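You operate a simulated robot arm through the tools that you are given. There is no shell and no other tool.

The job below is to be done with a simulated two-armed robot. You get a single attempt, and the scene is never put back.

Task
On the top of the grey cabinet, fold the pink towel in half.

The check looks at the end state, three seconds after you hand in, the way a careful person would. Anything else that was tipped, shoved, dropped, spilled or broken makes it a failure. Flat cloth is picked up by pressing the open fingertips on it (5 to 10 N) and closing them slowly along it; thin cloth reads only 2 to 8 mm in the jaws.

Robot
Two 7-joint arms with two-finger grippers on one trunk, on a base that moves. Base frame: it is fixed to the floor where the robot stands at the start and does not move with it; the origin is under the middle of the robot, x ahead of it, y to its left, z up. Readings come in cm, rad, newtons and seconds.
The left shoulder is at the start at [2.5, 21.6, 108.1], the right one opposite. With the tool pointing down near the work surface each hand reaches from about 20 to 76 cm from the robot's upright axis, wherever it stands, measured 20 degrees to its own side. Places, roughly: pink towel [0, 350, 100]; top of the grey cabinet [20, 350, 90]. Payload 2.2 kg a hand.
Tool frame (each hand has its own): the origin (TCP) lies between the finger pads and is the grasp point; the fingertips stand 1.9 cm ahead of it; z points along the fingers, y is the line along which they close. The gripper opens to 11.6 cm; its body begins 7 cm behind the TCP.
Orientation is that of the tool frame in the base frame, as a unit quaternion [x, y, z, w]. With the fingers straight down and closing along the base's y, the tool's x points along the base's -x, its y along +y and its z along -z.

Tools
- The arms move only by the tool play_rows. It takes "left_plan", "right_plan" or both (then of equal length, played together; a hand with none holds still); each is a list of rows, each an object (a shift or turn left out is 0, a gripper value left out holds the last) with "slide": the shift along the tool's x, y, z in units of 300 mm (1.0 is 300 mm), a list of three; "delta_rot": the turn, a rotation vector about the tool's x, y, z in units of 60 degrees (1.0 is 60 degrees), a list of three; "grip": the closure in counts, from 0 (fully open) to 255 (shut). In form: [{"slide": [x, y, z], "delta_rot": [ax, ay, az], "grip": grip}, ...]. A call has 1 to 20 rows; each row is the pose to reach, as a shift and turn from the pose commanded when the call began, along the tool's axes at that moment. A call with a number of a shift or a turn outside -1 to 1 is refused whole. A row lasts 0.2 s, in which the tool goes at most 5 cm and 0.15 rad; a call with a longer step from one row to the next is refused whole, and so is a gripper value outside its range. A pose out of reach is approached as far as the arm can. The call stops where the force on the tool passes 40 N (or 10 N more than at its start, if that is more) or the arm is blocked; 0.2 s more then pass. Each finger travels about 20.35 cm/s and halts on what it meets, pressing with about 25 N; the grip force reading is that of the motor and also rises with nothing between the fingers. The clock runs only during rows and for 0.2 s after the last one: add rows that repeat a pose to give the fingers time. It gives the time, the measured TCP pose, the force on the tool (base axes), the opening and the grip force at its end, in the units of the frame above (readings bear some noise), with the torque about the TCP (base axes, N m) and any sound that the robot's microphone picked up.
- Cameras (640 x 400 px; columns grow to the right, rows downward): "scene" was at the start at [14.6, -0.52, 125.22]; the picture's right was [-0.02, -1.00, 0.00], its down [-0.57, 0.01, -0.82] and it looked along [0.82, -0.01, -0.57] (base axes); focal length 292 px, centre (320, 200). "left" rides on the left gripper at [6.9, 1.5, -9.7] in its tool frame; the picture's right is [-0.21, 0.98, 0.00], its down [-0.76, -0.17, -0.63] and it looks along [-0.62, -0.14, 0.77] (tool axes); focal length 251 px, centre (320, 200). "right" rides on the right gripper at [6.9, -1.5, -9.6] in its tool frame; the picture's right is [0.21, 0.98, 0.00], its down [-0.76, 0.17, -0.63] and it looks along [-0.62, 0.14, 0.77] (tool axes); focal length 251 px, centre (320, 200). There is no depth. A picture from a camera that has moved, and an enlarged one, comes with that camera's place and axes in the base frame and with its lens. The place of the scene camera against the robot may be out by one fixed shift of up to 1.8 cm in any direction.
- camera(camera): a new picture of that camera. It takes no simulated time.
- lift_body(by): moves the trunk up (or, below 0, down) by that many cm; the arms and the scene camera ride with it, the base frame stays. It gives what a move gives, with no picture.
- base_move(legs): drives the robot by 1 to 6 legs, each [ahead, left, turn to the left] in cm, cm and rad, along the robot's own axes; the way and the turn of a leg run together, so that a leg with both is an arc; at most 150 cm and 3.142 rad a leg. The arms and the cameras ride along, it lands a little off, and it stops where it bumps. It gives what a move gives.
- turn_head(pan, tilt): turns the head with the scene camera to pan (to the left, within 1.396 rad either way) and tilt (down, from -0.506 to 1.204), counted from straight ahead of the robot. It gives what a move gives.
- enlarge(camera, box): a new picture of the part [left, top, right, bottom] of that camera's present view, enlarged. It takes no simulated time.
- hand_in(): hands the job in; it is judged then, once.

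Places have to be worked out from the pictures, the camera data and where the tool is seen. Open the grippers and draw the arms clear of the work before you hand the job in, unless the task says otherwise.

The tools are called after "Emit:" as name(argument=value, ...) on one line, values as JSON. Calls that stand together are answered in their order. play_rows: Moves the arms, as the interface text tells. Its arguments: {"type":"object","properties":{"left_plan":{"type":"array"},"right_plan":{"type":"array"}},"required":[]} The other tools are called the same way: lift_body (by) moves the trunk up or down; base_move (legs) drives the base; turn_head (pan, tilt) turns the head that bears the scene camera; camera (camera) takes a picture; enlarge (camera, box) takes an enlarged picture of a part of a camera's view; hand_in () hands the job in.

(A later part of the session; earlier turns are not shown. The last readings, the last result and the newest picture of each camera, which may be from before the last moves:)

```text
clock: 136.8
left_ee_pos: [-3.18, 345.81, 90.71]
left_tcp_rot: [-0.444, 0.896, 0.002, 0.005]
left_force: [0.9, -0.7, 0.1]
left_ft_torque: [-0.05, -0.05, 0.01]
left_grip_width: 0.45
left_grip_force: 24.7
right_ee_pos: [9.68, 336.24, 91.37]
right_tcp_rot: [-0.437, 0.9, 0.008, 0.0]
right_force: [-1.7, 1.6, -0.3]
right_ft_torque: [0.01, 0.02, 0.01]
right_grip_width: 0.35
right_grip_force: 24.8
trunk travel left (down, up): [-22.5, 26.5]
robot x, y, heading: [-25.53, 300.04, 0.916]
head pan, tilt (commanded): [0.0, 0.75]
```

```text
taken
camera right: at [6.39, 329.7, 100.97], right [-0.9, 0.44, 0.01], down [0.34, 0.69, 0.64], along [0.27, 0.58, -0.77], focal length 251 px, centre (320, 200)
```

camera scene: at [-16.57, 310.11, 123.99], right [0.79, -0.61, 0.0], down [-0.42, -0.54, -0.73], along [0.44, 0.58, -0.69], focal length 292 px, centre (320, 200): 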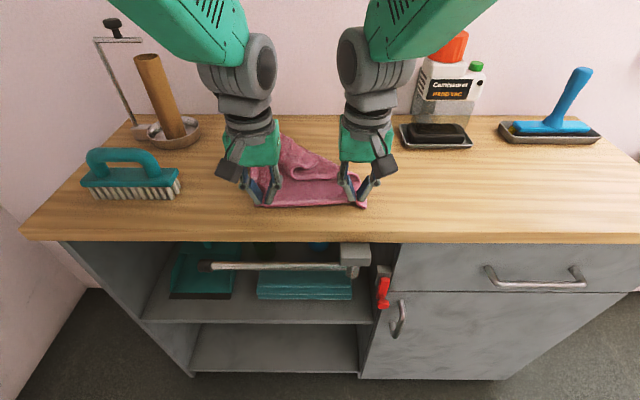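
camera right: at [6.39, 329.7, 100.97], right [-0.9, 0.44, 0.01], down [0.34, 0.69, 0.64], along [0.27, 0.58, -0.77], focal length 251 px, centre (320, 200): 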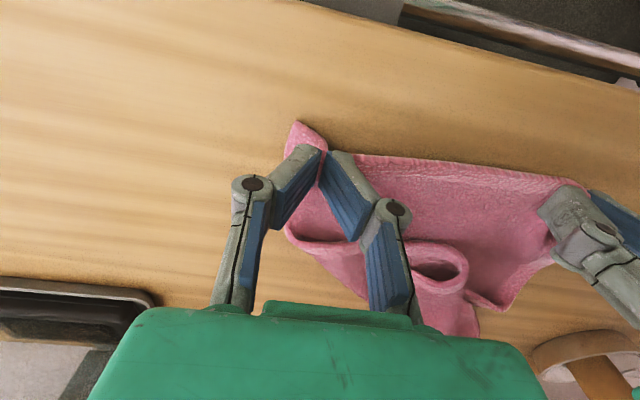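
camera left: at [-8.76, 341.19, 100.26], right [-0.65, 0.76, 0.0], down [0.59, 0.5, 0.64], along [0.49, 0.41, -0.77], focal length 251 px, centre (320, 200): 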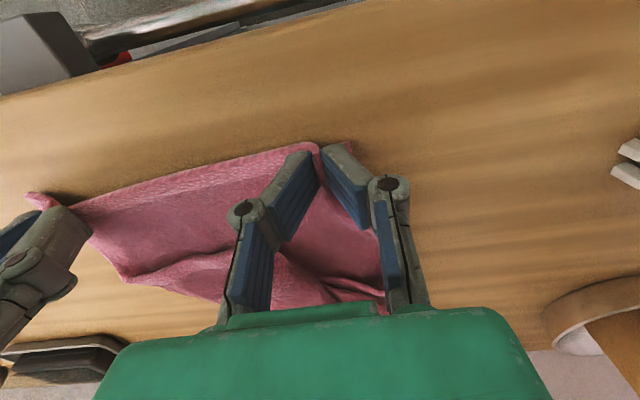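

The towel is back in place with a straight near edge. I lower it, release both corners, and raise the hands to view the folded-over far-right flap.

Emit:
play_rows(left_plan=[{"slide": [0, 0, 0.012]}, {"slide": [0, 0, 0.012], "grip": 245}, {"slide": [0, 0, 0.012], "grip": 232}, {"slide": [0, 0, 0.012], "grip": 219}, {"slide": [0, 0, 0.012], "grip": 206}, {"slide": [0, 0, 0.012], "grip": 193}, {"slide": [0, 0, 0.012], "grip": 183}, {"slide": [0, 0, -0.03]}, {"slide": [0, 0.04, -0.14]}, {"slide": [0, 0.1, -0.27]}, {"slide": [0, 0.2, -0.38]}, {"slide": [0, 0.3, -0.46]}, {"slide": [0, 0.4, -0.5]}, {"slide": [0, 0.45, -0.5]}, {"slide": [0, 0.45, -0.5]}], right_plan=[{"slide": [0, 0, 0.025]}, {"slide": [0, 0, 0.025], "grip": 245}, {"slide": [0, 0, 0.025], "grip": 232}, {"slide": [0, 0, 0.025], "grip": 219}, {"slide": [0, 0, 0.025], "grip": 206}, {"slide": [0, 0, 0.025], "grip": 193}, {"slide": [0, 0, 0.025], "grip": 183}, {"slide": [0, 0, -0.03]}, {"slide": [0, -0.04, -0.14]}, {"slide": [0, -0.1, -0.27]}, {"slide": [0, -0.2, -0.38]}, {"slide": [0, -0.3, -0.46]}, {"slide": [0, -0.4, -0.5]}, {"slide": [0, -0.45, -0.5]}, {"slide": [0, -0.45, -0.5]}])

Emit:
camera(camera="scene")

Emit:
enlarge(camera="scene", box=[210, 100, 410, 225])

Emit:
camera(camera="right")

Emit:
camera(camera="left")

```text
clock: 140.0
left_ee_pos: [-14.06, 353.78, 105.75]
left_tcp_rot: [-0.443, 0.897, 0.001, 0.005]
left_force: [-0.2, 0.0, 0.6]
left_ft_torque: [0.02, -0.02, 0.03]
left_grip_width: 3.29
left_grip_force: 0.1
right_ee_pos: [19.73, 327.92, 106.32]
right_tcp_rot: [-0.442, 0.897, 0.001, 0.005]
right_force: [-0.6, 0.1, 0.5]
right_ft_torque: [-0.01, 0.01, -0.04]
right_grip_width: 3.27
right_grip_force: 0.1
trunk travel left (down, up): [-22.5, 26.5]
robot x, y, heading: [-25.64, 300.27, 0.917]
head pan, tilt (commanded): [0.0, 0.75]
```

```text
taken
camera scene: at [-16.62, 310.01, 124.01], right [0.79, -0.61, 0.0], down [-0.42, -0.54, -0.73], along [0.44, 0.58, -0.68], focal length 292 px, centre (320, 200)
```

scene: 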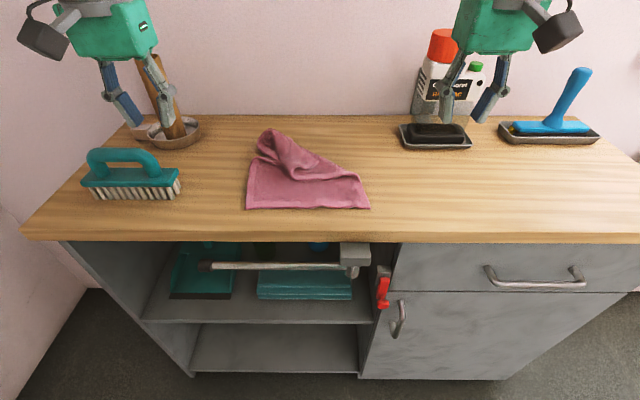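

```text
3.20 times, centred on (310, 162) of scene
camera zoom: at [-16.62, 310.01, 124.01], right [0.79, -0.61, 0.0], down [-0.42, -0.54, -0.73], along [0.44, 0.58, -0.68], focal length 935 px, centre (352, 320)
```

zoom: 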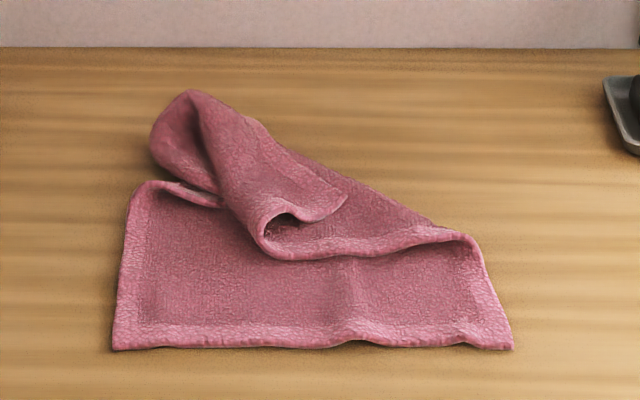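

```text
taken
camera right: at [16.48, 321.46, 115.98], right [-0.91, 0.42, 0.0], down [0.32, 0.7, 0.64], along [0.27, 0.58, -0.77], focal length 251 px, centre (320, 200)
```

right: 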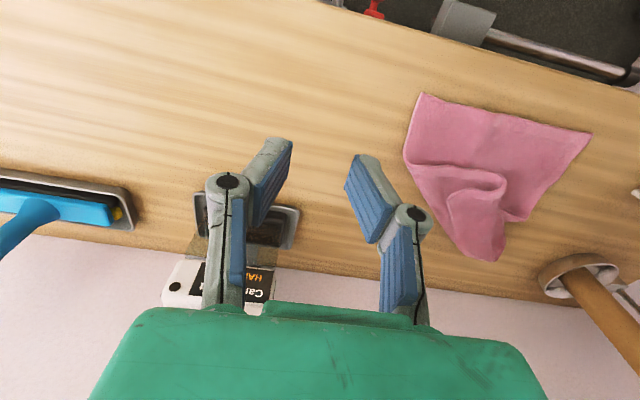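

```text
taken
camera left: at [-19.61, 349.25, 115.22], right [-0.65, 0.76, 0.0], down [0.59, 0.5, 0.64], along [0.49, 0.41, -0.77], focal length 251 px, centre (320, 200)
```

left: 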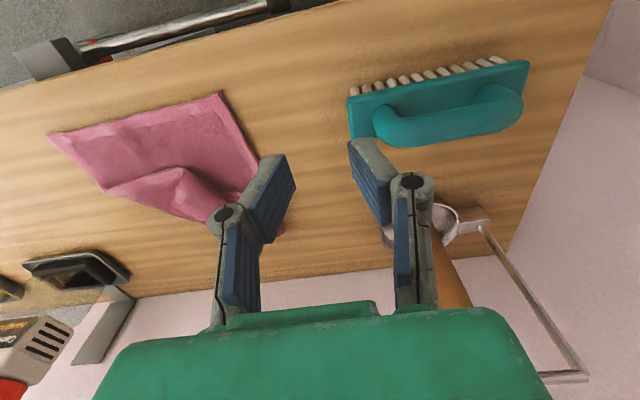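

The far side is bunched and turned over. A robust cure is to hold the two near corners, hang the whole towel so gravity straightens it, then lay its far half down and fold from there; for height I raise the trunk 15 cm.

Emit:
lift_body(by=15)

Emit:
camera(camera="scene")

Emit:
camera(camera="right")

Emit:
camera(camera="left")

```text
clock: 141.8
left_ee_pos: [-14.02, 353.8, 120.66]
left_tcp_rot: [-0.443, 0.896, 0.001, 0.005]
left_force: [-0.3, 0.4, 0.6]
left_ft_torque: [0.01, 0.0, 0.01]
left_grip_width: 3.28
left_grip_force: 0.0
right_ee_pos: [19.7, 328.01, 121.34]
right_tcp_rot: [-0.442, 0.897, 0.0, 0.006]
right_force: [0.0, -0.9, 0.1]
right_ft_torque: [-0.01, -0.01, 0.02]
right_grip_width: 3.27
right_grip_force: 0.0
trunk travel left (down, up): [-37.5, 11.5]
robot x, y, heading: [-25.37, 300.32, 0.913]
head pan, tilt (commanded): [0.0, 0.75]
```

```text
taken
camera scene: at [-16.6, 310.08, 139.0], right [0.79, -0.61, 0.0], down [-0.42, -0.54, -0.73], along [0.44, 0.58, -0.68], focal length 292 px, centre (320, 200)
```

scene: 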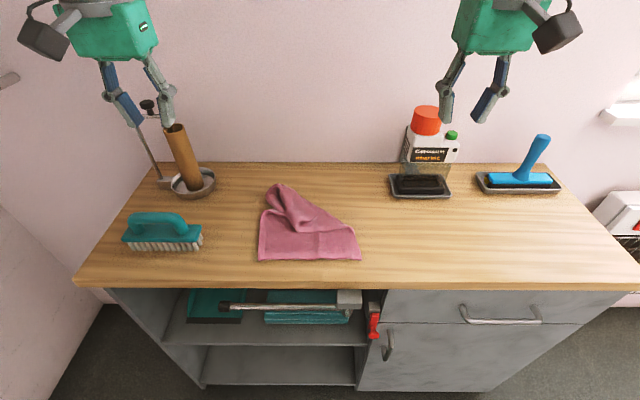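

```text
taken
camera right: at [16.46, 321.52, 130.95], right [-0.91, 0.42, -0.01], down [0.32, 0.7, 0.64], along [0.27, 0.58, -0.77], focal length 251 px, centre (320, 200)
```

right: 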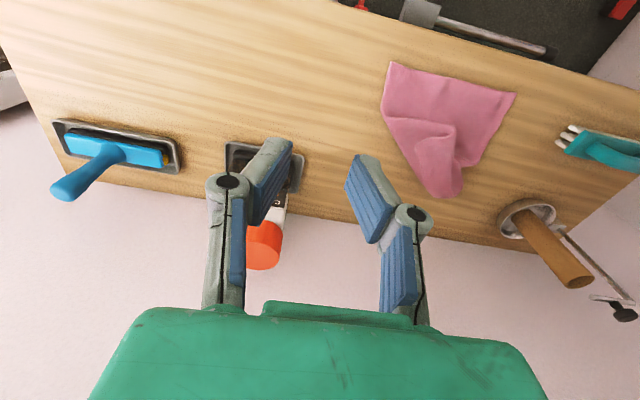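

```text
taken
camera left: at [-19.58, 349.27, 130.19], right [-0.65, 0.76, 0.0], down [0.59, 0.5, 0.64], along [0.49, 0.41, -0.77], focal length 251 px, centre (320, 200)
```

left: 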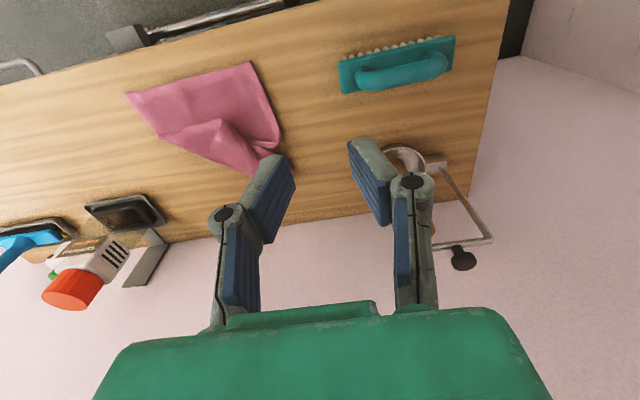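

Raised. The near corners are at (48.0 ahead, −13.1) and (48.4 ahead, +7.9). I bring both hands, tilted 20° forward, to hover 4 cm above pinch points 3 cm inside each corner.

Emit:
play_rows(left_plan=[{"slide": [0.004, -0.055, 0.108], "delta_rot": [0, -0.042, 0]}, {"slide": [0.008, -0.111, 0.216], "delta_rot": [0, -0.083, 0]}, {"slide": [0.012, -0.166, 0.324], "delta_rot": [0, -0.125, 0]}, {"slide": [0.016, -0.222, 0.432], "delta_rot": [0, -0.167, 0]}, {"slide": [0.02, -0.277, 0.54], "delta_rot": [0, -0.208, 0]}, {"slide": [0.024, -0.332, 0.647], "delta_rot": [0, -0.25, 0]}, {"slide": [0.028, -0.388, 0.755], "delta_rot": [0, -0.292, 0]}, {"slide": [0.032, -0.443, 0.863], "delta_rot": [0, -0.333, 0]}, {"slide": [0.032, -0.443, 0.863], "delta_rot": [0, -0.333, 0]}], right_plan=[{"slide": [0.003, 0.059, 0.11], "delta_rot": [0, -0.042, 0]}, {"slide": [0.006, 0.118, 0.221], "delta_rot": [0, -0.083, 0]}, {"slide": [0.008, 0.177, 0.331], "delta_rot": [0, -0.125, 0]}, {"slide": [0.011, 0.237, 0.442], "delta_rot": [0, -0.167, 0]}, {"slide": [0.014, 0.296, 0.552], "delta_rot": [0, -0.208, 0]}, {"slide": [0.017, 0.355, 0.662], "delta_rot": [0, -0.25, 0]}, {"slide": [0.019, 0.414, 0.773], "delta_rot": [0, -0.292, 0]}, {"slide": [0.022, 0.473, 0.883], "delta_rot": [0, -0.333, 0]}, {"slide": [0.022, 0.473, 0.883], "delta_rot": [0, -0.333, 0]}])

Emit:
camera(camera="left")

Emit:
camera(camera="right")

```text
clock: 143.8
left_ee_pos: [-4.33, 347.07, 96.76]
left_tcp_rot: [-0.469, 0.865, 0.055, 0.172]
left_force: [0.9, -0.8, -0.4]
left_ft_torque: [0.04, 0.02, 0.01]
left_grip_width: 3.27
left_grip_force: 0.0
left hand out of reach, approached as far as the arm can: row 8, 9
right_ee_pos: [9.82, 336.66, 96.3]
right_tcp_rot: [-0.405, 0.897, 0.099, 0.151]
right_force: [0.0, 0.7, 1.7]
right_ft_torque: [0.0, -0.01, 0.03]
right_grip_width: 3.27
right_grip_force: 0.1
trunk travel left (down, up): [-37.5, 11.5]
robot x, y, heading: [-25.64, 300.78, 0.92]
head pan, tilt (commanded): [0.0, 0.75]
```

```text
taken
camera left: at [-11.57, 339.99, 103.26], right [-0.7, 0.71, 0.01], down [0.36, 0.34, 0.87], along [0.61, 0.61, -0.5], focal length 251 px, centre (320, 200)
```

left: 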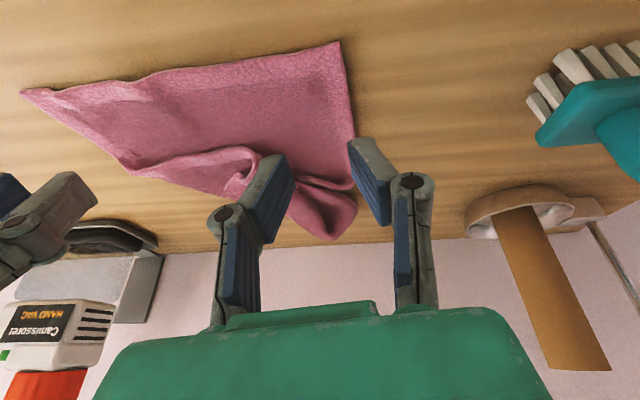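

```text
taken
camera right: at [4.55, 327.96, 102.87], right [-0.87, 0.49, -0.02], down [0.23, 0.45, 0.87], along [0.43, 0.75, -0.5], focal length 251 px, centre (320, 200)
```

right: 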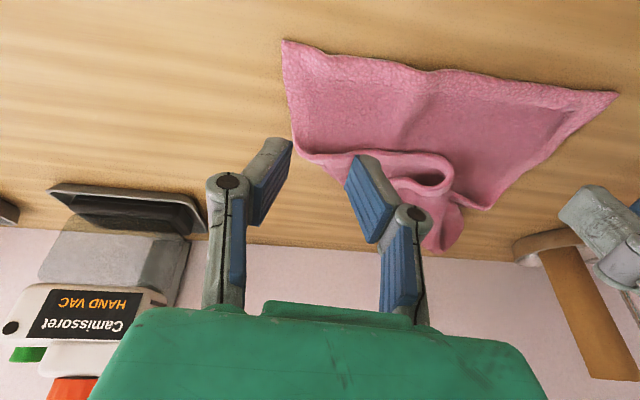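

With the trunk up, the left arm cannot reach the low tilted pose. I raise the hands 16 cm, return them to vertical, and lower the trunk back; I'll use the trunk lift only once the towel is held.

Emit:
play_rows(left_plan=[{"slide": [-0.03, 0, -0.084], "delta_rot": [0, 0.06, 0]}, {"slide": [-0.061, 0, -0.167], "delta_rot": [0, 0.12, 0]}, {"slide": [-0.091, 0, -0.25], "delta_rot": [0, 0.18, 0]}, {"slide": [-0.122, 0, -0.334], "delta_rot": [0, 0.24, 0]}, {"slide": [-0.152, 0, -0.418], "delta_rot": [0, 0.3, 0]}, {"slide": [-0.1824, 0, -0.5012], "delta_rot": [0, 0.333, 0]}, {"slide": [-0.1824, 0, -0.5012], "delta_rot": [0, 0.333, 0]}], right_plan=[{"slide": [-0.03, 0, -0.084], "delta_rot": [0, 0.06, 0]}, {"slide": [-0.061, 0, -0.167], "delta_rot": [0, 0.12, 0]}, {"slide": [-0.091, 0, -0.25], "delta_rot": [0, 0.18, 0]}, {"slide": [-0.122, 0, -0.334], "delta_rot": [0, 0.24, 0]}, {"slide": [-0.152, 0, -0.418], "delta_rot": [0, 0.3, 0]}, {"slide": [-0.1824, 0, -0.5012], "delta_rot": [0, 0.333, 0]}, {"slide": [-0.1824, 0, -0.5012], "delta_rot": [0, 0.333, 0]}])

Emit:
lift_body(by=-15)

Emit:
camera(camera="left")

Emit:
camera(camera="right")

```text
clock: 145.4
left_ee_pos: [-4.33, 345.46, 111.54]
left_tcp_rot: [-0.443, 0.897, 0.0, 0.005]
left_force: [-0.4, 0.1, 0.3]
left_ft_torque: [0.0, 0.0, -0.06]
left_grip_width: 3.27
left_grip_force: 0.2
right_ee_pos: [8.25, 336.03, 110.87]
right_tcp_rot: [-0.443, 0.896, 0.002, 0.005]
right_force: [0.5, -0.1, -0.2]
right_ft_torque: [0.03, -0.01, 0.04]
right_grip_width: 3.29
right_grip_force: 0.0
trunk travel left (down, up): [-37.5, 11.5]
robot x, y, heading: [-25.48, 300.36, 0.919]
head pan, tilt (commanded): [0.0, 0.75]
```

```text
clock: 147.1
left_ee_pos: [-4.28, 345.29, 96.47]
left_tcp_rot: [-0.444, 0.896, 0.003, 0.004]
left_force: [0.2, -0.5, 0.1]
left_ft_torque: [0.0, 0.02, -0.02]
left_grip_width: 3.24
left_grip_force: 0.1
right_ee_pos: [8.17, 336.13, 95.83]
right_tcp_rot: [-0.443, 0.897, 0.002, 0.008]
right_force: [1.0, 0.2, 0.9]
right_ft_torque: [0.0, 0.01, -0.01]
right_grip_width: 3.24
right_grip_force: 0.0
trunk travel left (down, up): [-22.5, 26.5]
robot x, y, heading: [-25.41, 300.13, 0.917]
head pan, tilt (commanded): [0.0, 0.75]
```

```text
taken
camera left: at [-10.0, 340.71, 106.05], right [-0.65, 0.76, 0.0], down [0.59, 0.5, 0.64], along [0.49, 0.41, -0.77], focal length 251 px, centre (320, 200)
```

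left: 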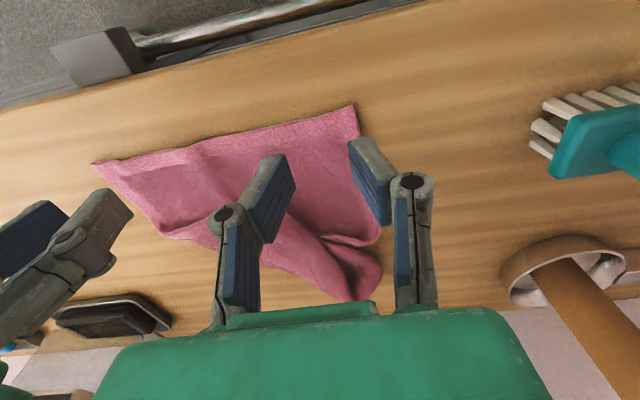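

```text
taken
camera right: at [4.95, 329.63, 105.48], right [-0.91, 0.42, -0.01], down [0.32, 0.7, 0.64], along [0.28, 0.58, -0.77], focal length 251 px, centre (320, 200)
```

right: 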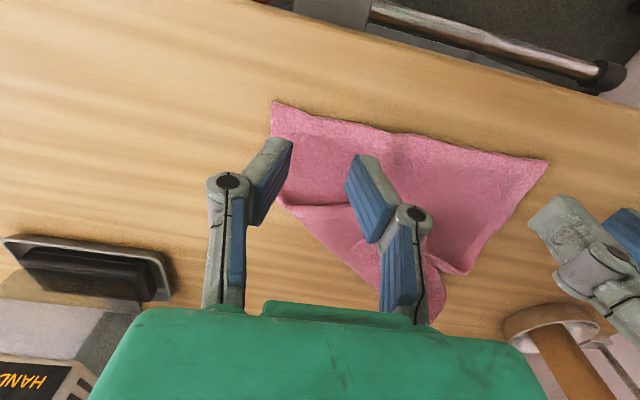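

Now both hands are vertical 6 cm above the near corners. I tilt them 15° forward, adjust slightly, and descend to just above the cloth.

Emit:
play_rows(left_plan=[{"slide": [0, -0.012, 0.05], "delta_rot": [0, -0.1, 0]}, {"slide": [0, -0.023, 0.1], "delta_rot": [0, -0.2, 0]}, {"slide": [0, -0.023, 0.15], "delta_rot": [0, -0.25, 0]}, {"slide": [0, -0.023, 0.18], "delta_rot": [0, -0.25, 0]}, {"slide": [0, -0.023, 0.18], "delta_rot": [0, -0.25, 0]}], right_plan=[{"slide": [0, 0, 0.045], "delta_rot": [0, -0.1, 0]}, {"slide": [0, 0, 0.09], "delta_rot": [0, -0.2, 0]}, {"slide": [0, 0, 0.13], "delta_rot": [0, -0.25, 0]}, {"slide": [0, 0, 0.16], "delta_rot": [0, -0.25, 0]}, {"slide": [0, 0, 0.16], "delta_rot": [0, -0.25, 0]}])

Emit:
enlarge(camera="left", box=[200, 70, 440, 220])

Emit:
enlarge(camera="right", box=[200, 70, 440, 220])

```text
clock: 148.3
left_ee_pos: [-3.77, 344.93, 91.09]
left_tcp_rot: [-0.44, 0.888, 0.06, 0.122]
left_force: [-0.4, 0.1, 0.0]
left_ft_torque: [-0.01, 0.01, 0.04]
left_grip_width: 3.26
left_grip_force: 0.0
right_ee_pos: [8.36, 336.08, 91.11]
right_tcp_rot: [-0.439, 0.888, 0.059, 0.123]
right_force: [0.1, 0.7, 0.1]
right_ft_torque: [-0.01, -0.01, 0.0]
right_grip_width: 3.26
right_grip_force: 0.1
trunk travel left (down, up): [-22.5, 26.5]
robot x, y, heading: [-25.72, 300.77, 0.918]
head pan, tilt (commanded): [0.0, 0.75]
```

```text
2.67 times, centred on (320, 145) of left
camera zoom: at [-10.77, 338.54, 98.48], right [-0.65, 0.76, 0.06], down [0.47, 0.34, 0.81], along [0.6, 0.56, -0.58], focal length 670 px, centre (320, 347)
```

zoom: 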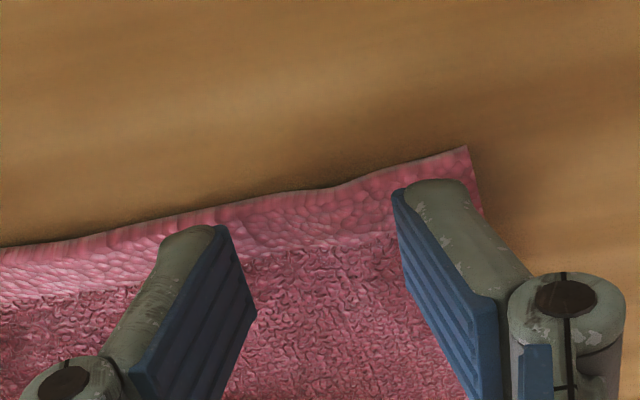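

```text
2.67 times, centred on (320, 145) of right
camera zoom: at [3.61, 327.8, 98.57], right [-0.9, 0.43, -0.06], down [0.21, 0.55, 0.81], along [0.38, 0.72, -0.58], focal length 670 px, centre (320, 347)
```

zoom: 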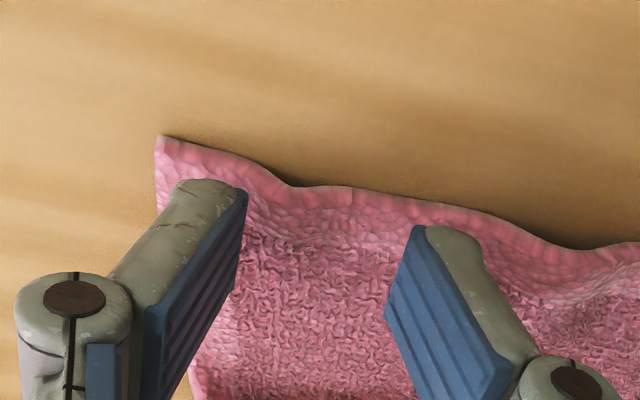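

Both pinch points are good. I lower 0.9 cm to press the cloth and read the forces.

Emit:
play_rows(left_plan=[{"slide": [0.0087, 0, 0.0132]}, {"slide": [0.0155, 0, 0.022]}, {"slide": [0.0174, 0, 0.0264]}, {"slide": [0.0174, 0, 0.0264]}], right_plan=[{"slide": [0.0087, 0, 0.0132]}, {"slide": [0.0155, 0, 0.022]}, {"slide": [0.0174, 0, 0.0264]}, {"slide": [0.0174, 0, 0.0264]}])

```text
clock: 149.3
left_ee_pos: [-3.98, 344.71, 90.16]
left_tcp_rot: [-0.439, 0.888, 0.059, 0.122]
left_force: [0.9, 0.3, 7.6]
left_ft_torque: [0.02, -0.01, 0.05]
left_grip_width: 3.46
left_grip_force: 0.2
right_ee_pos: [8.44, 336.04, 90.84]
right_tcp_rot: [-0.434, 0.89, 0.067, 0.122]
right_force: [-0.2, 0.3, 0.3]
right_ft_torque: [-0.02, -0.01, 0.01]
right_grip_width: 3.25
right_grip_force: 0.0
trunk travel left (down, up): [-22.5, 26.5]
robot x, y, heading: [-25.77, 300.42, 0.919]
head pan, tilt (commanded): [0.0, 0.75]
```

Left presses with 7.6 N; the right lagged at 90.84. I lower the right a further 0.7 cm.

Emit:
play_rows(right_plan=[{"slide": [0.003, 0, 0.011]}, {"slide": [0.006, 0, 0.022]}, {"slide": [0.006, 0, 0.022]}])

```text
clock: 150.1
left_ee_pos: [-4.01, 344.84, 90.23]
left_tcp_rot: [-0.44, 0.888, 0.06, 0.122]
left_force: [-0.1, -0.4, 6.0]
left_ft_torque: [-0.03, 0.0, -0.01]
left_grip_width: 3.06
left_grip_force: 3.8
right_ee_pos: [8.74, 336.29, 90.8]
right_tcp_rot: [-0.43, 0.892, 0.073, 0.123]
right_force: [-0.4, -1.1, 0.4]
right_ft_torque: [0.01, 0.01, -0.01]
right_grip_width: 3.26
right_grip_force: 0.1
trunk travel left (down, up): [-22.5, 26.5]
robot x, y, heading: [-25.85, 300.42, 0.915]
head pan, tilt (commanded): [0.0, 0.75]
```

The right arm is at a joint limit in this tilt. I return the right hand to vertical, keeping its fingertips over the same spot.

Emit:
play_rows(right_plan=[{"slide": [-0.015, 0, -0.03], "delta_rot": [0, 0.08, 0]}, {"slide": [-0.0221, 0, -0.03], "delta_rot": [0, 0.17, 0]}, {"slide": [-0.0221, 0, -0.025], "delta_rot": [0, 0.25, 0]}, {"slide": [-0.0221, 0, -0.0182], "delta_rot": [0, 0.25, 0]}, {"slide": [-0.0221, 0, -0.0182], "delta_rot": [0, 0.25, 0]}])

Emit:
enlarge(camera="right", box=[200, 70, 440, 220])

```text
clock: 151.3
left_ee_pos: [-3.91, 344.69, 90.32]
left_tcp_rot: [-0.44, 0.888, 0.06, 0.123]
left_force: [1.0, -0.5, 9.5]
left_ft_torque: [-0.04, -0.01, 0.01]
left_grip_width: 2.98
left_grip_force: 0.0
right_ee_pos: [8.54, 336.34, 90.19]
right_tcp_rot: [-0.442, 0.897, 0.001, 0.006]
right_force: [-0.1, 1.0, 8.3]
right_ft_torque: [-0.02, 0.04, -0.02]
right_grip_width: 3.43
right_grip_force: 0.1
trunk travel left (down, up): [-22.5, 26.5]
robot x, y, heading: [-25.75, 300.09, 0.917]
head pan, tilt (commanded): [0.0, 0.75]
```

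```text
2.67 times, centred on (320, 145) of right
camera zoom: at [5.15, 329.79, 99.82], right [-0.91, 0.42, -0.01], down [0.32, 0.7, 0.64], along [0.28, 0.58, -0.77], focal length 670 px, centre (320, 347)
```

zoom: 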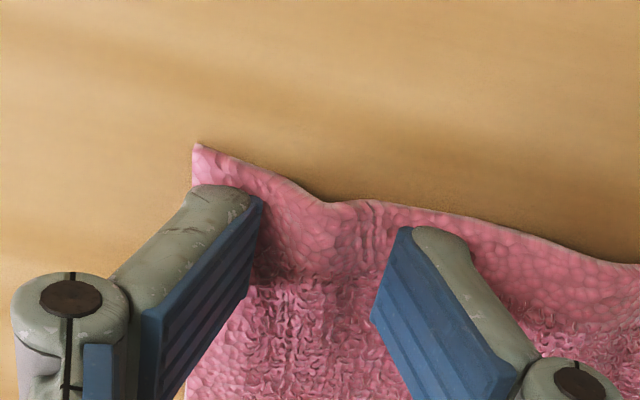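

Both now press with 8–9 N on the near corners. I close both slowly.

Emit:
play_rows(left_plan=[{"grip": 188}, {"grip": 193}, {"grip": 198}, {"grip": 203}, {"grip": 208}, {"grip": 213}, {"grip": 218}, {"grip": 223}, {"grip": 228}, {"grip": 232}, {"grip": 236}, {"grip": 240}, {"grip": 244}, {"grip": 248}, {"grip": 252}, {"grip": 255}, {"grip": 255}, {"grip": 255}], right_plan=[{"grip": 188}, {"grip": 193}, {"grip": 198}, {"grip": 203}, {"grip": 208}, {"grip": 213}, {"grip": 218}, {"grip": 223}, {"grip": 228}, {"grip": 232}, {"grip": 236}, {"grip": 240}, {"grip": 244}, {"grip": 248}, {"grip": 252}, {"grip": 255}, {"grip": 255}, {"grip": 255}])

Emit:
enlarge(camera="left", box=[200, 70, 440, 220])

Emit:
enlarge(camera="right", box=[200, 70, 440, 220])

```text
clock: 155.1
left_ee_pos: [-3.94, 344.64, 90.28]
left_tcp_rot: [-0.44, 0.888, 0.06, 0.123]
left_force: [0.8, -0.6, 10.1]
left_ft_torque: [0.07, 0.04, 0.0]
left_grip_width: 0.44
left_grip_force: 24.9
right_ee_pos: [8.42, 336.16, 90.24]
right_tcp_rot: [-0.442, 0.897, 0.002, 0.006]
right_force: [-0.5, 2.6, 8.7]
right_ft_torque: [0.02, -0.05, -0.02]
right_grip_width: 0.5
right_grip_force: 25.0
trunk travel left (down, up): [-22.5, 26.5]
robot x, y, heading: [-25.76, 300.37, 0.918]
head pan, tilt (commanded): [0.0, 0.75]
```

```text
2.67 times, centred on (320, 145) of left
camera zoom: at [-10.95, 338.27, 97.63], right [-0.65, 0.76, 0.06], down [0.47, 0.34, 0.81], along [0.6, 0.56, -0.58], focal length 670 px, centre (320, 347)
```

zoom: 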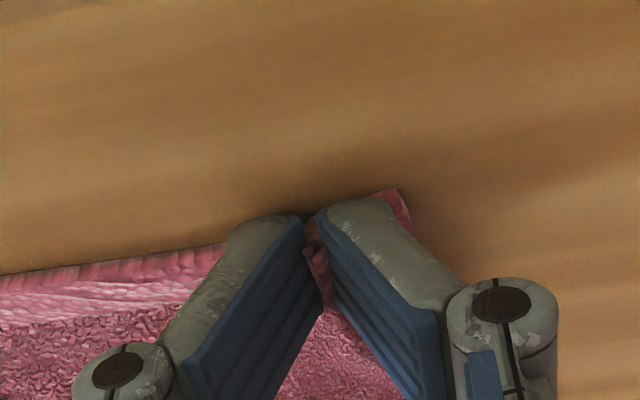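

```text
2.67 times, centred on (320, 145) of right
camera zoom: at [5.13, 329.78, 99.84], right [-0.91, 0.42, -0.01], down [0.32, 0.7, 0.64], along [0.28, 0.58, -0.77], focal length 670 px, centre (320, 347)
```

zoom: 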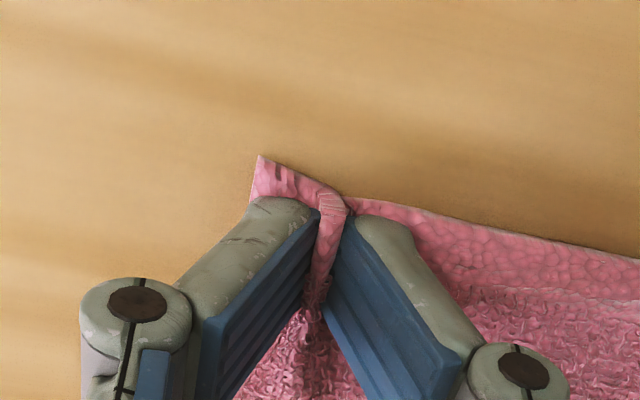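

Both near corners are held (4.4 and 5.0 mm). I raise them 11 cm and 9 cm forward with the arms, then lift the trunk 26 cm so the towel hangs free.

Emit:
play_rows(left_plan=[{"slide": [-0.01, 0, -0.035]}, {"slide": [-0.05, 0, -0.08], "delta_rot": [0, 0.04, 0]}, {"slide": [-0.1, 0, -0.115], "delta_rot": [0, 0.08, 0]}, {"slide": [-0.16, 0, -0.15], "delta_rot": [0, 0.12, 0]}, {"slide": [-0.22, 0, -0.185], "delta_rot": [0, 0.16, 0]}, {"slide": [-0.28, 0, -0.22], "delta_rot": [0, 0.2, 0]}, {"slide": [-0.335, 0, -0.25], "delta_rot": [0, 0.23, 0]}, {"slide": [-0.385, 0, -0.2766], "delta_rot": [0, 0.25, 0]}, {"slide": [-0.385, 0, -0.2766], "delta_rot": [0, 0.25, 0]}], right_plan=[{"slide": [0, 0, -0.036]}, {"slide": [-0.03, 0, -0.09]}, {"slide": [-0.07, 0, -0.137]}, {"slide": [-0.117, 0, -0.186]}, {"slide": [-0.165, 0, -0.236]}, {"slide": [-0.213, 0, -0.285]}, {"slide": [-0.259, 0, -0.328]}, {"slide": [-0.3, 0, -0.367]}, {"slide": [-0.3, 0, -0.367]}])

Emit:
camera(camera="scene")

```text
clock: 157.1
left_ee_pos: [1.39, 351.85, 101.26]
left_tcp_rot: [-0.443, 0.897, 0.002, 0.005]
left_force: [0.3, -0.4, -0.7]
left_ft_torque: [0.02, 0.01, 0.03]
left_grip_width: 0.4
left_grip_force: 25.1
right_ee_pos: [13.83, 343.34, 101.31]
right_tcp_rot: [-0.442, 0.897, 0.001, 0.007]
right_force: [-0.2, 0.4, 0.3]
right_ft_torque: [0.0, 0.01, -0.04]
right_grip_width: 0.46
right_grip_force: 25.0
trunk travel left (down, up): [-22.5, 26.5]
robot x, y, heading: [-25.74, 300.44, 0.916]
head pan, tilt (commanded): [0.0, 0.75]
```

```text
taken
camera scene: at [-16.59, 310.09, 124.0], right [0.79, -0.61, 0.0], down [-0.42, -0.54, -0.73], along [0.44, 0.58, -0.69], focal length 292 px, centre (320, 200)
```

scene: 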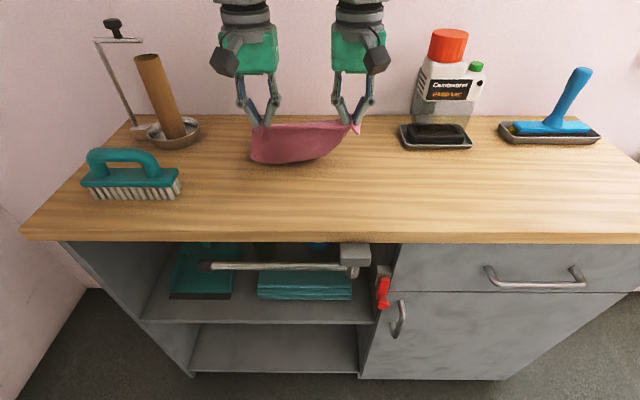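

Both grips hold and the towel is rising. I lift the trunk 24 cm to hang it freely.

Emit:
lift_body(by=24)

Emit:
turn_head(pan=0.0, tilt=0.65)

Emit:
camera(camera="scene")

```text
clock: 159.6
left_ee_pos: [0.9, 351.29, 123.77]
left_tcp_rot: [-0.442, 0.897, -0.003, -0.008]
left_force: [0.5, -0.7, 0.7]
left_ft_torque: [0.02, 0.01, 0.04]
left_grip_width: 0.4
left_grip_force: 24.5
right_ee_pos: [13.4, 343.26, 125.16]
right_tcp_rot: [-0.442, 0.897, 0.001, 0.007]
right_force: [-1.6, 0.7, -0.5]
right_ft_torque: [-0.02, 0.01, 0.01]
right_grip_width: 0.48
right_grip_force: 25.4
trunk travel left (down, up): [-46.5, 2.5]
robot x, y, heading: [-25.71, 300.24, 0.914]
head pan, tilt (commanded): [0.0, 0.75]
```

```text
clock: 160.3
left_ee_pos: [0.91, 351.36, 123.91]
left_tcp_rot: [-0.443, 0.897, -0.002, -0.01]
left_force: [1.5, -1.2, 0.5]
left_ft_torque: [-0.01, 0.0, 0.02]
left_grip_width: 0.42
left_grip_force: 25.0
right_ee_pos: [13.56, 343.35, 125.41]
right_tcp_rot: [-0.442, 0.897, 0.001, 0.007]
right_force: [-1.8, 0.8, 0.8]
right_ft_torque: [-0.02, 0.01, 0.01]
right_grip_width: 0.5
right_grip_force: 25.1
trunk travel left (down, up): [-46.5, 2.5]
robot x, y, heading: [-25.78, 300.79, 0.92]
head pan, tilt (commanded): [0.0, 0.649]
```

```text
taken
camera scene: at [-16.47, 310.58, 148.77], right [0.79, -0.61, 0.0], down [-0.37, -0.48, -0.79], along [0.48, 0.63, -0.61], focal length 292 px, centre (320, 200)
```

scene: 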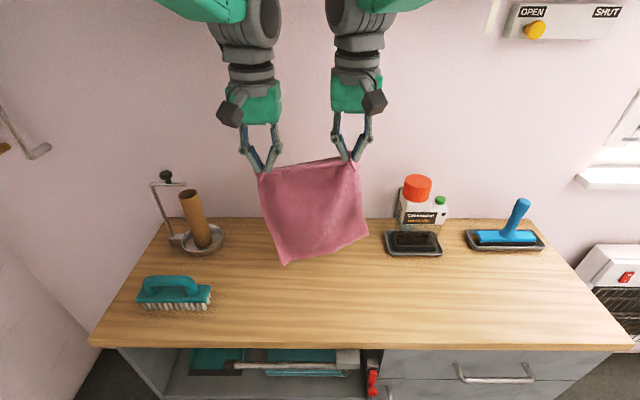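

The towel now hangs perfectly straight. The left hand is 1.4 cm lower and 1.3 cm nearer than the right, so I level the two hands.

Emit:
play_rows(left_plan=[{"slide": [-0.02, 0, 0.025]}, {"slide": [-0.043, 0, 0.047]}, {"slide": [-0.043, 0, 0.047]}, {"slide": [-0.043, 0, 0.047]}], right_plan=[{"slide": [0, 0, 0.025]}, {"slide": [0, 0, 0.047]}, {"slide": [0, 0, 0.047]}, {"slide": [0, 0, 0.047]}])

Emit:
enlarge(camera="scene", box=[200, 120, 440, 270])

```text
clock: 161.3
left_ee_pos: [1.47, 351.99, 124.03]
left_tcp_rot: [-0.443, 0.896, 0.003, 0.004]
left_force: [0.5, 0.2, -0.2]
left_ft_torque: [0.0, 0.01, 0.03]
left_grip_width: 0.43
left_grip_force: 25.1
right_ee_pos: [13.06, 342.41, 124.41]
right_tcp_rot: [-0.442, 0.897, 0.003, 0.011]
right_force: [-1.0, 0.1, 0.1]
right_ft_torque: [-0.08, -0.04, -0.01]
right_grip_width: 0.46
right_grip_force: 25.1
trunk travel left (down, up): [-46.5, 2.5]
robot x, y, heading: [-25.77, 300.71, 0.92]
head pan, tilt (commanded): [0.0, 0.649]
```

```text
2.67 times, centred on (320, 195) of scene
camera zoom: at [-17.35, 309.15, 148.97], right [0.79, -0.61, 0.0], down [-0.36, -0.48, -0.8], along [0.49, 0.64, -0.6], focal length 779 px, centre (320, 213)
```

zoom: 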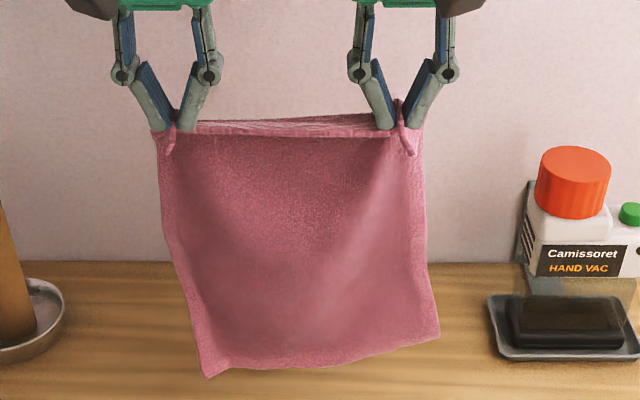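

The hanging right side sits about 2.5 cm higher at the bottom because the right grip took more cloth. I lower the right hand by 2.4 cm to level the bottom edge and carry the towel about 9 cm forward, slowly.

Emit:
play_rows(left_plan=[{"slide": [-0.03, 0, 0]}, {"slide": [-0.07, 0, 0]}, {"slide": [-0.11, 0, 0]}, {"slide": [-0.15, 0, 0]}, {"slide": [-0.19, 0, 0]}, {"slide": [-0.23, 0, 0]}, {"slide": [-0.27, 0, 0]}, {"slide": [-0.297, 0, 0]}, {"slide": [-0.297, 0, 0]}, {"slide": [-0.297, 0, 0]}, {"slide": [-0.297, 0, 0]}], right_plan=[{"slide": [-0.032, 0, 0.01]}, {"slide": [-0.075, 0, 0.02]}, {"slide": [-0.118, 0, 0.03]}, {"slide": [-0.16, 0, 0.04]}, {"slide": [-0.203, 0, 0.05]}, {"slide": [-0.245, 0, 0.06]}, {"slide": [-0.288, 0, 0.07]}, {"slide": [-0.317, 0, 0.08]}, {"slide": [-0.317, 0, 0.08]}, {"slide": [-0.317, 0, 0.08]}, {"slide": [-0.317, 0, 0.08]}])

Emit:
camera(camera="scene")

Emit:
enlarge(camera="scene", box=[200, 120, 440, 270])

```text
clock: 163.7
left_ee_pos: [7.88, 360.41, 123.65]
left_tcp_rot: [-0.444, 0.896, 0.0, 0.003]
left_force: [0.5, 0.0, -0.7]
left_ft_torque: [0.01, 0.03, 0.02]
left_grip_width: 0.42
left_grip_force: 25.0
right_ee_pos: [19.89, 351.62, 121.38]
right_tcp_rot: [-0.442, 0.897, -0.001, 0.004]
right_force: [-0.3, -0.3, -0.5]
right_ft_torque: [-0.02, -0.05, 0.02]
right_grip_width: 0.45
right_grip_force: 24.7
trunk travel left (down, up): [-46.5, 2.5]
robot x, y, heading: [-25.6, 300.55, 0.915]
head pan, tilt (commanded): [0.0, 0.649]
```

```text
taken
camera scene: at [-15.88, 311.21, 148.76], right [0.79, -0.61, 0.0], down [-0.37, -0.49, -0.79], along [0.48, 0.63, -0.61], focal length 292 px, centre (320, 200)
```

scene: 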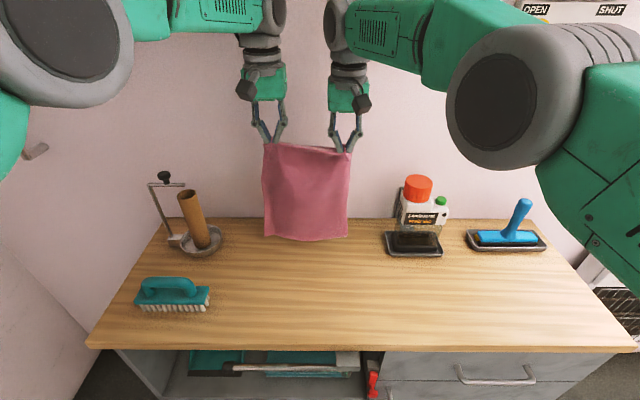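

```text
2.67 times, centred on (320, 195) of scene
camera zoom: at [-15.88, 311.21, 148.76], right [0.79, -0.61, 0.0], down [-0.37, -0.49, -0.79], along [0.48, 0.63, -0.61], focal length 779 px, centre (320, 213)
```

zoom: 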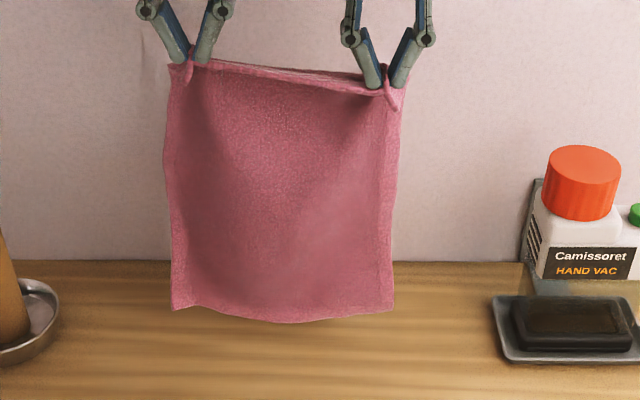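

The towel hangs level over about 68 cm ahead, its bottom edge some 6 cm above the top. I lower the trunk 5.5 cm so the far edge just about touches down.

Emit:
lift_body(by=-5.5)

Emit:
enlarge(camera="scene", box=[200, 110, 440, 260])

```text
clock: 164.7
left_ee_pos: [7.72, 360.08, 118.72]
left_tcp_rot: [-0.443, 0.896, 0.001, 0.007]
left_force: [-0.3, -0.3, 0.7]
left_ft_torque: [0.01, 0.0, -0.01]
left_grip_width: 0.43
left_grip_force: 24.7
right_ee_pos: [19.6, 351.19, 116.18]
right_tcp_rot: [-0.443, 0.897, 0.001, 0.007]
right_force: [-0.1, 0.3, 0.8]
right_ft_torque: [0.0, -0.02, 0.03]
right_grip_width: 0.49
right_grip_force: 25.0
trunk travel left (down, up): [-41.0, 8.0]
robot x, y, heading: [-25.51, 300.5, 0.916]
head pan, tilt (commanded): [0.0, 0.649]
```

```text
2.67 times, centred on (320, 185) of scene
camera zoom: at [-16.33, 310.52, 143.37], right [0.79, -0.61, 0.0], down [-0.37, -0.48, -0.79], along [0.48, 0.63, -0.61], focal length 779 px, centre (320, 240)
```

zoom: 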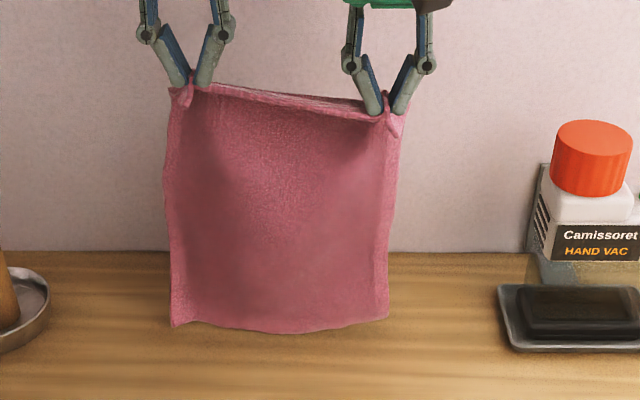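

The far edge is just touching down at about 68 cm ahead. Now I lay the far half down by moving the hands toward me while lowering, until the held edge is above the middle.

Emit:
play_rows(left_plan=[{"slide": [0.02, 0, 0.033]}, {"slide": [0.05, 0, 0.07]}, {"slide": [0.09, 0, 0.105]}, {"slide": [0.133, 0, 0.145]}, {"slide": [0.183, 0, 0.193]}, {"slide": [0.233, 0, 0.243]}, {"slide": [0.283, 0, 0.29]}, {"slide": [0.333, 0, 0.333]}, {"slide": [0.383, 0, 0.373]}, {"slide": [0.433, 0, 0.41]}, {"slide": [0.483, 0, 0.445]}, {"slide": [0.507, 0, 0.477]}, {"slide": [0.507, 0, 0.477]}, {"slide": [0.507, 0, 0.477]}], right_plan=[{"slide": [0.02, 0, 0.033]}, {"slide": [0.05, 0, 0.07]}, {"slide": [0.09, 0, 0.105]}, {"slide": [0.133, 0, 0.145]}, {"slide": [0.183, 0, 0.193]}, {"slide": [0.233, 0, 0.243]}, {"slide": [0.283, 0, 0.29]}, {"slide": [0.333, 0, 0.333]}, {"slide": [0.383, 0, 0.373]}, {"slide": [0.433, 0, 0.41]}, {"slide": [0.483, 0, 0.445]}, {"slide": [0.507, 0, 0.477]}, {"slide": [0.507, 0, 0.477]}, {"slide": [0.507, 0, 0.477]}])

Emit:
camera(camera="scene")

Emit:
camera(camera="left")

Emit:
camera(camera="right")

```text
clock: 167.7
left_ee_pos: [-1.41, 347.87, 103.89]
left_tcp_rot: [-0.443, 0.897, 0.002, 0.005]
left_force: [3.8, -2.5, -1.0]
left_ft_torque: [-0.01, 0.0, 0.03]
left_grip_width: 0.41
left_grip_force: 25.1
right_ee_pos: [10.9, 338.85, 101.4]
right_tcp_rot: [-0.436, 0.9, 0.006, -0.001]
right_force: [-4.3, 2.6, 1.2]
right_ft_torque: [0.07, 0.02, -0.01]
right_grip_width: 0.51
right_grip_force: 24.8
trunk travel left (down, up): [-41.0, 8.0]
robot x, y, heading: [-25.91, 300.4, 0.917]
head pan, tilt (commanded): [0.0, 0.649]
```

```text
taken
camera scene: at [-16.28, 310.49, 143.36], right [0.79, -0.61, 0.0], down [-0.37, -0.48, -0.79], along [0.48, 0.63, -0.61], focal length 292 px, centre (320, 200)
```

scene: 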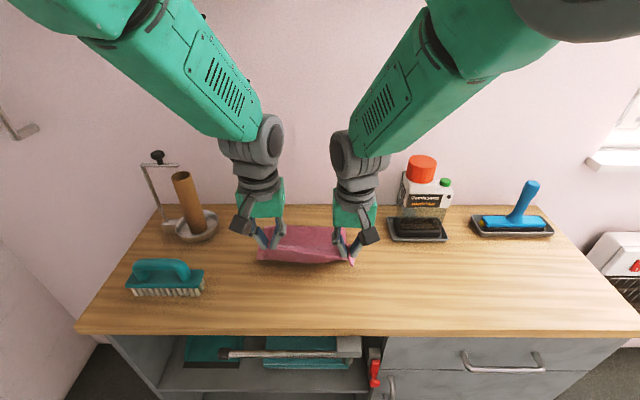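

```text
taken
camera left: at [-7.15, 343.39, 113.41], right [-0.65, 0.76, 0.0], down [0.59, 0.5, 0.64], along [0.49, 0.41, -0.77], focal length 251 px, centre (320, 200)
```

left: 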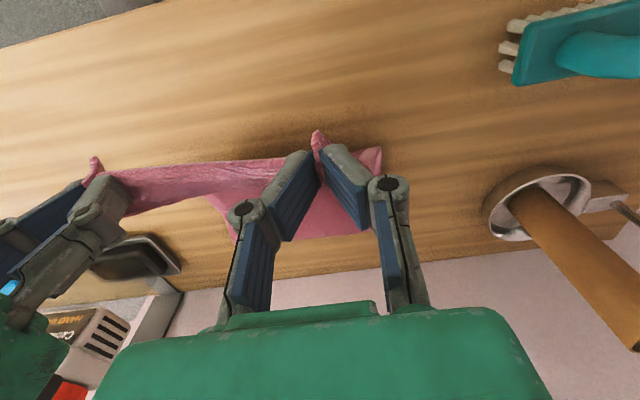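

```text
taken
camera right: at [7.66, 332.37, 111.02], right [-0.9, 0.44, 0.01], down [0.34, 0.69, 0.64], along [0.27, 0.58, -0.77], focal length 251 px, centre (320, 200)
```

right: 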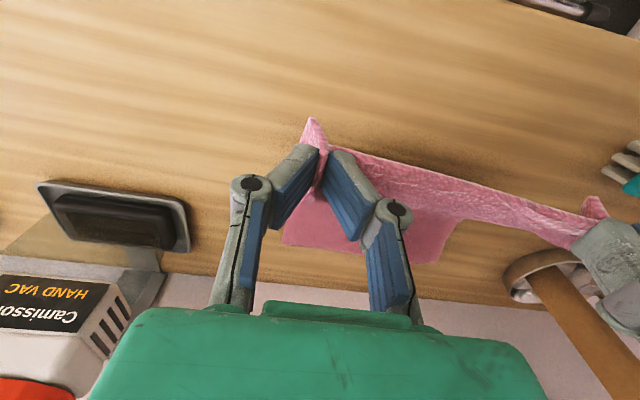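

The far half is laid with its far edge at ≈72 cm ahead and the rest hanging from my hands over the middle. I drive the base 8 cm forward: this carries the held edge past the crease line and gives the wrists room to tilt.

Emit:
base_move(legs=[[8, 0, 0]])

Emit:
camera(camera="scene")

Emit:
camera(camera="left")

Emit:
camera(camera="right")

```text
clock: 168.7
left_ee_pos: [3.29, 354.21, 103.98]
left_tcp_rot: [-0.443, 0.897, 0.001, 0.005]
left_force: [3.3, -2.1, 0.4]
left_ft_torque: [-0.01, -0.04, 0.03]
left_grip_width: 0.44
left_grip_force: 24.8
right_ee_pos: [15.7, 345.2, 101.9]
right_tcp_rot: [-0.435, 0.901, 0.008, 0.001]
right_force: [-3.0, 3.7, 1.5]
right_ft_torque: [0.02, 0.02, 0.0]
right_grip_width: 0.51
right_grip_force: 24.8
trunk travel left (down, up): [-41.0, 8.0]
robot x, y, heading: [-21.05, 306.71, 0.911]
head pan, tilt (commanded): [0.0, 0.649]
```

```text
taken
camera scene: at [-11.61, 316.49, 143.39], right [0.79, -0.61, 0.0], down [-0.37, -0.48, -0.8], along [0.48, 0.63, -0.61], focal length 292 px, centre (320, 200)
```

scene: 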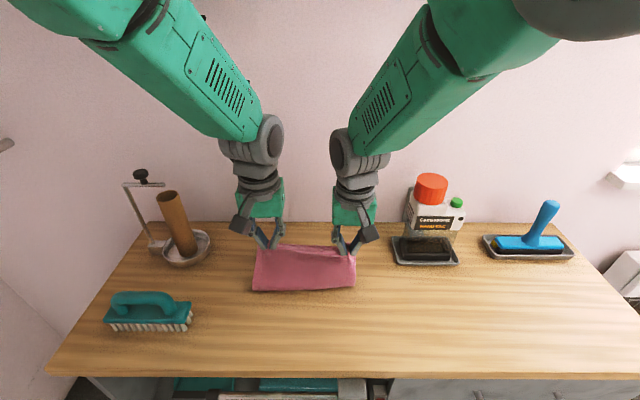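

```text
taken
camera left: at [-2.37, 349.56, 113.47], right [-0.65, 0.76, 0.0], down [0.59, 0.49, 0.64], along [0.49, 0.41, -0.77], focal length 251 px, centre (320, 200)
```

left: 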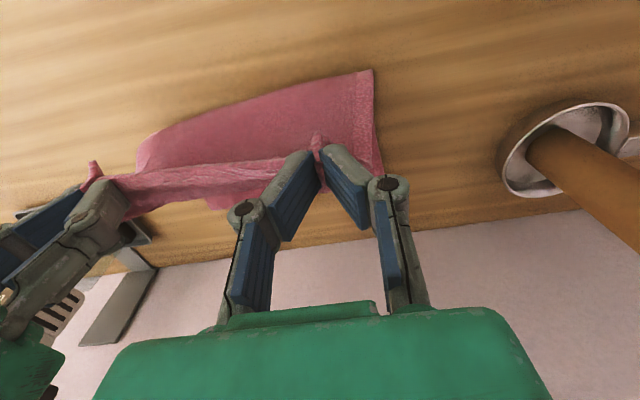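

```text
taken
camera right: at [12.45, 338.6, 111.39], right [-0.9, 0.44, 0.01], down [0.34, 0.69, 0.64], along [0.27, 0.58, -0.77], focal length 251 px, centre (320, 200)
```

right: 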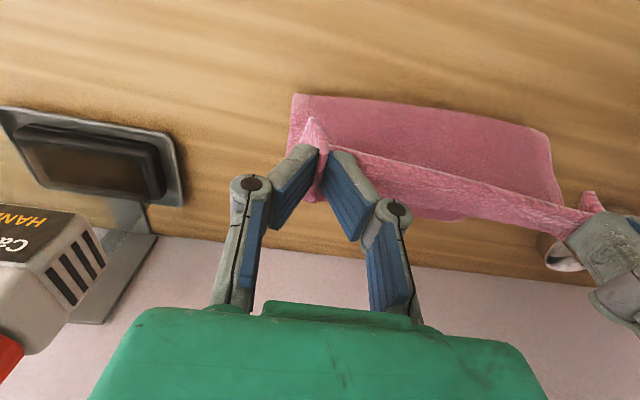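

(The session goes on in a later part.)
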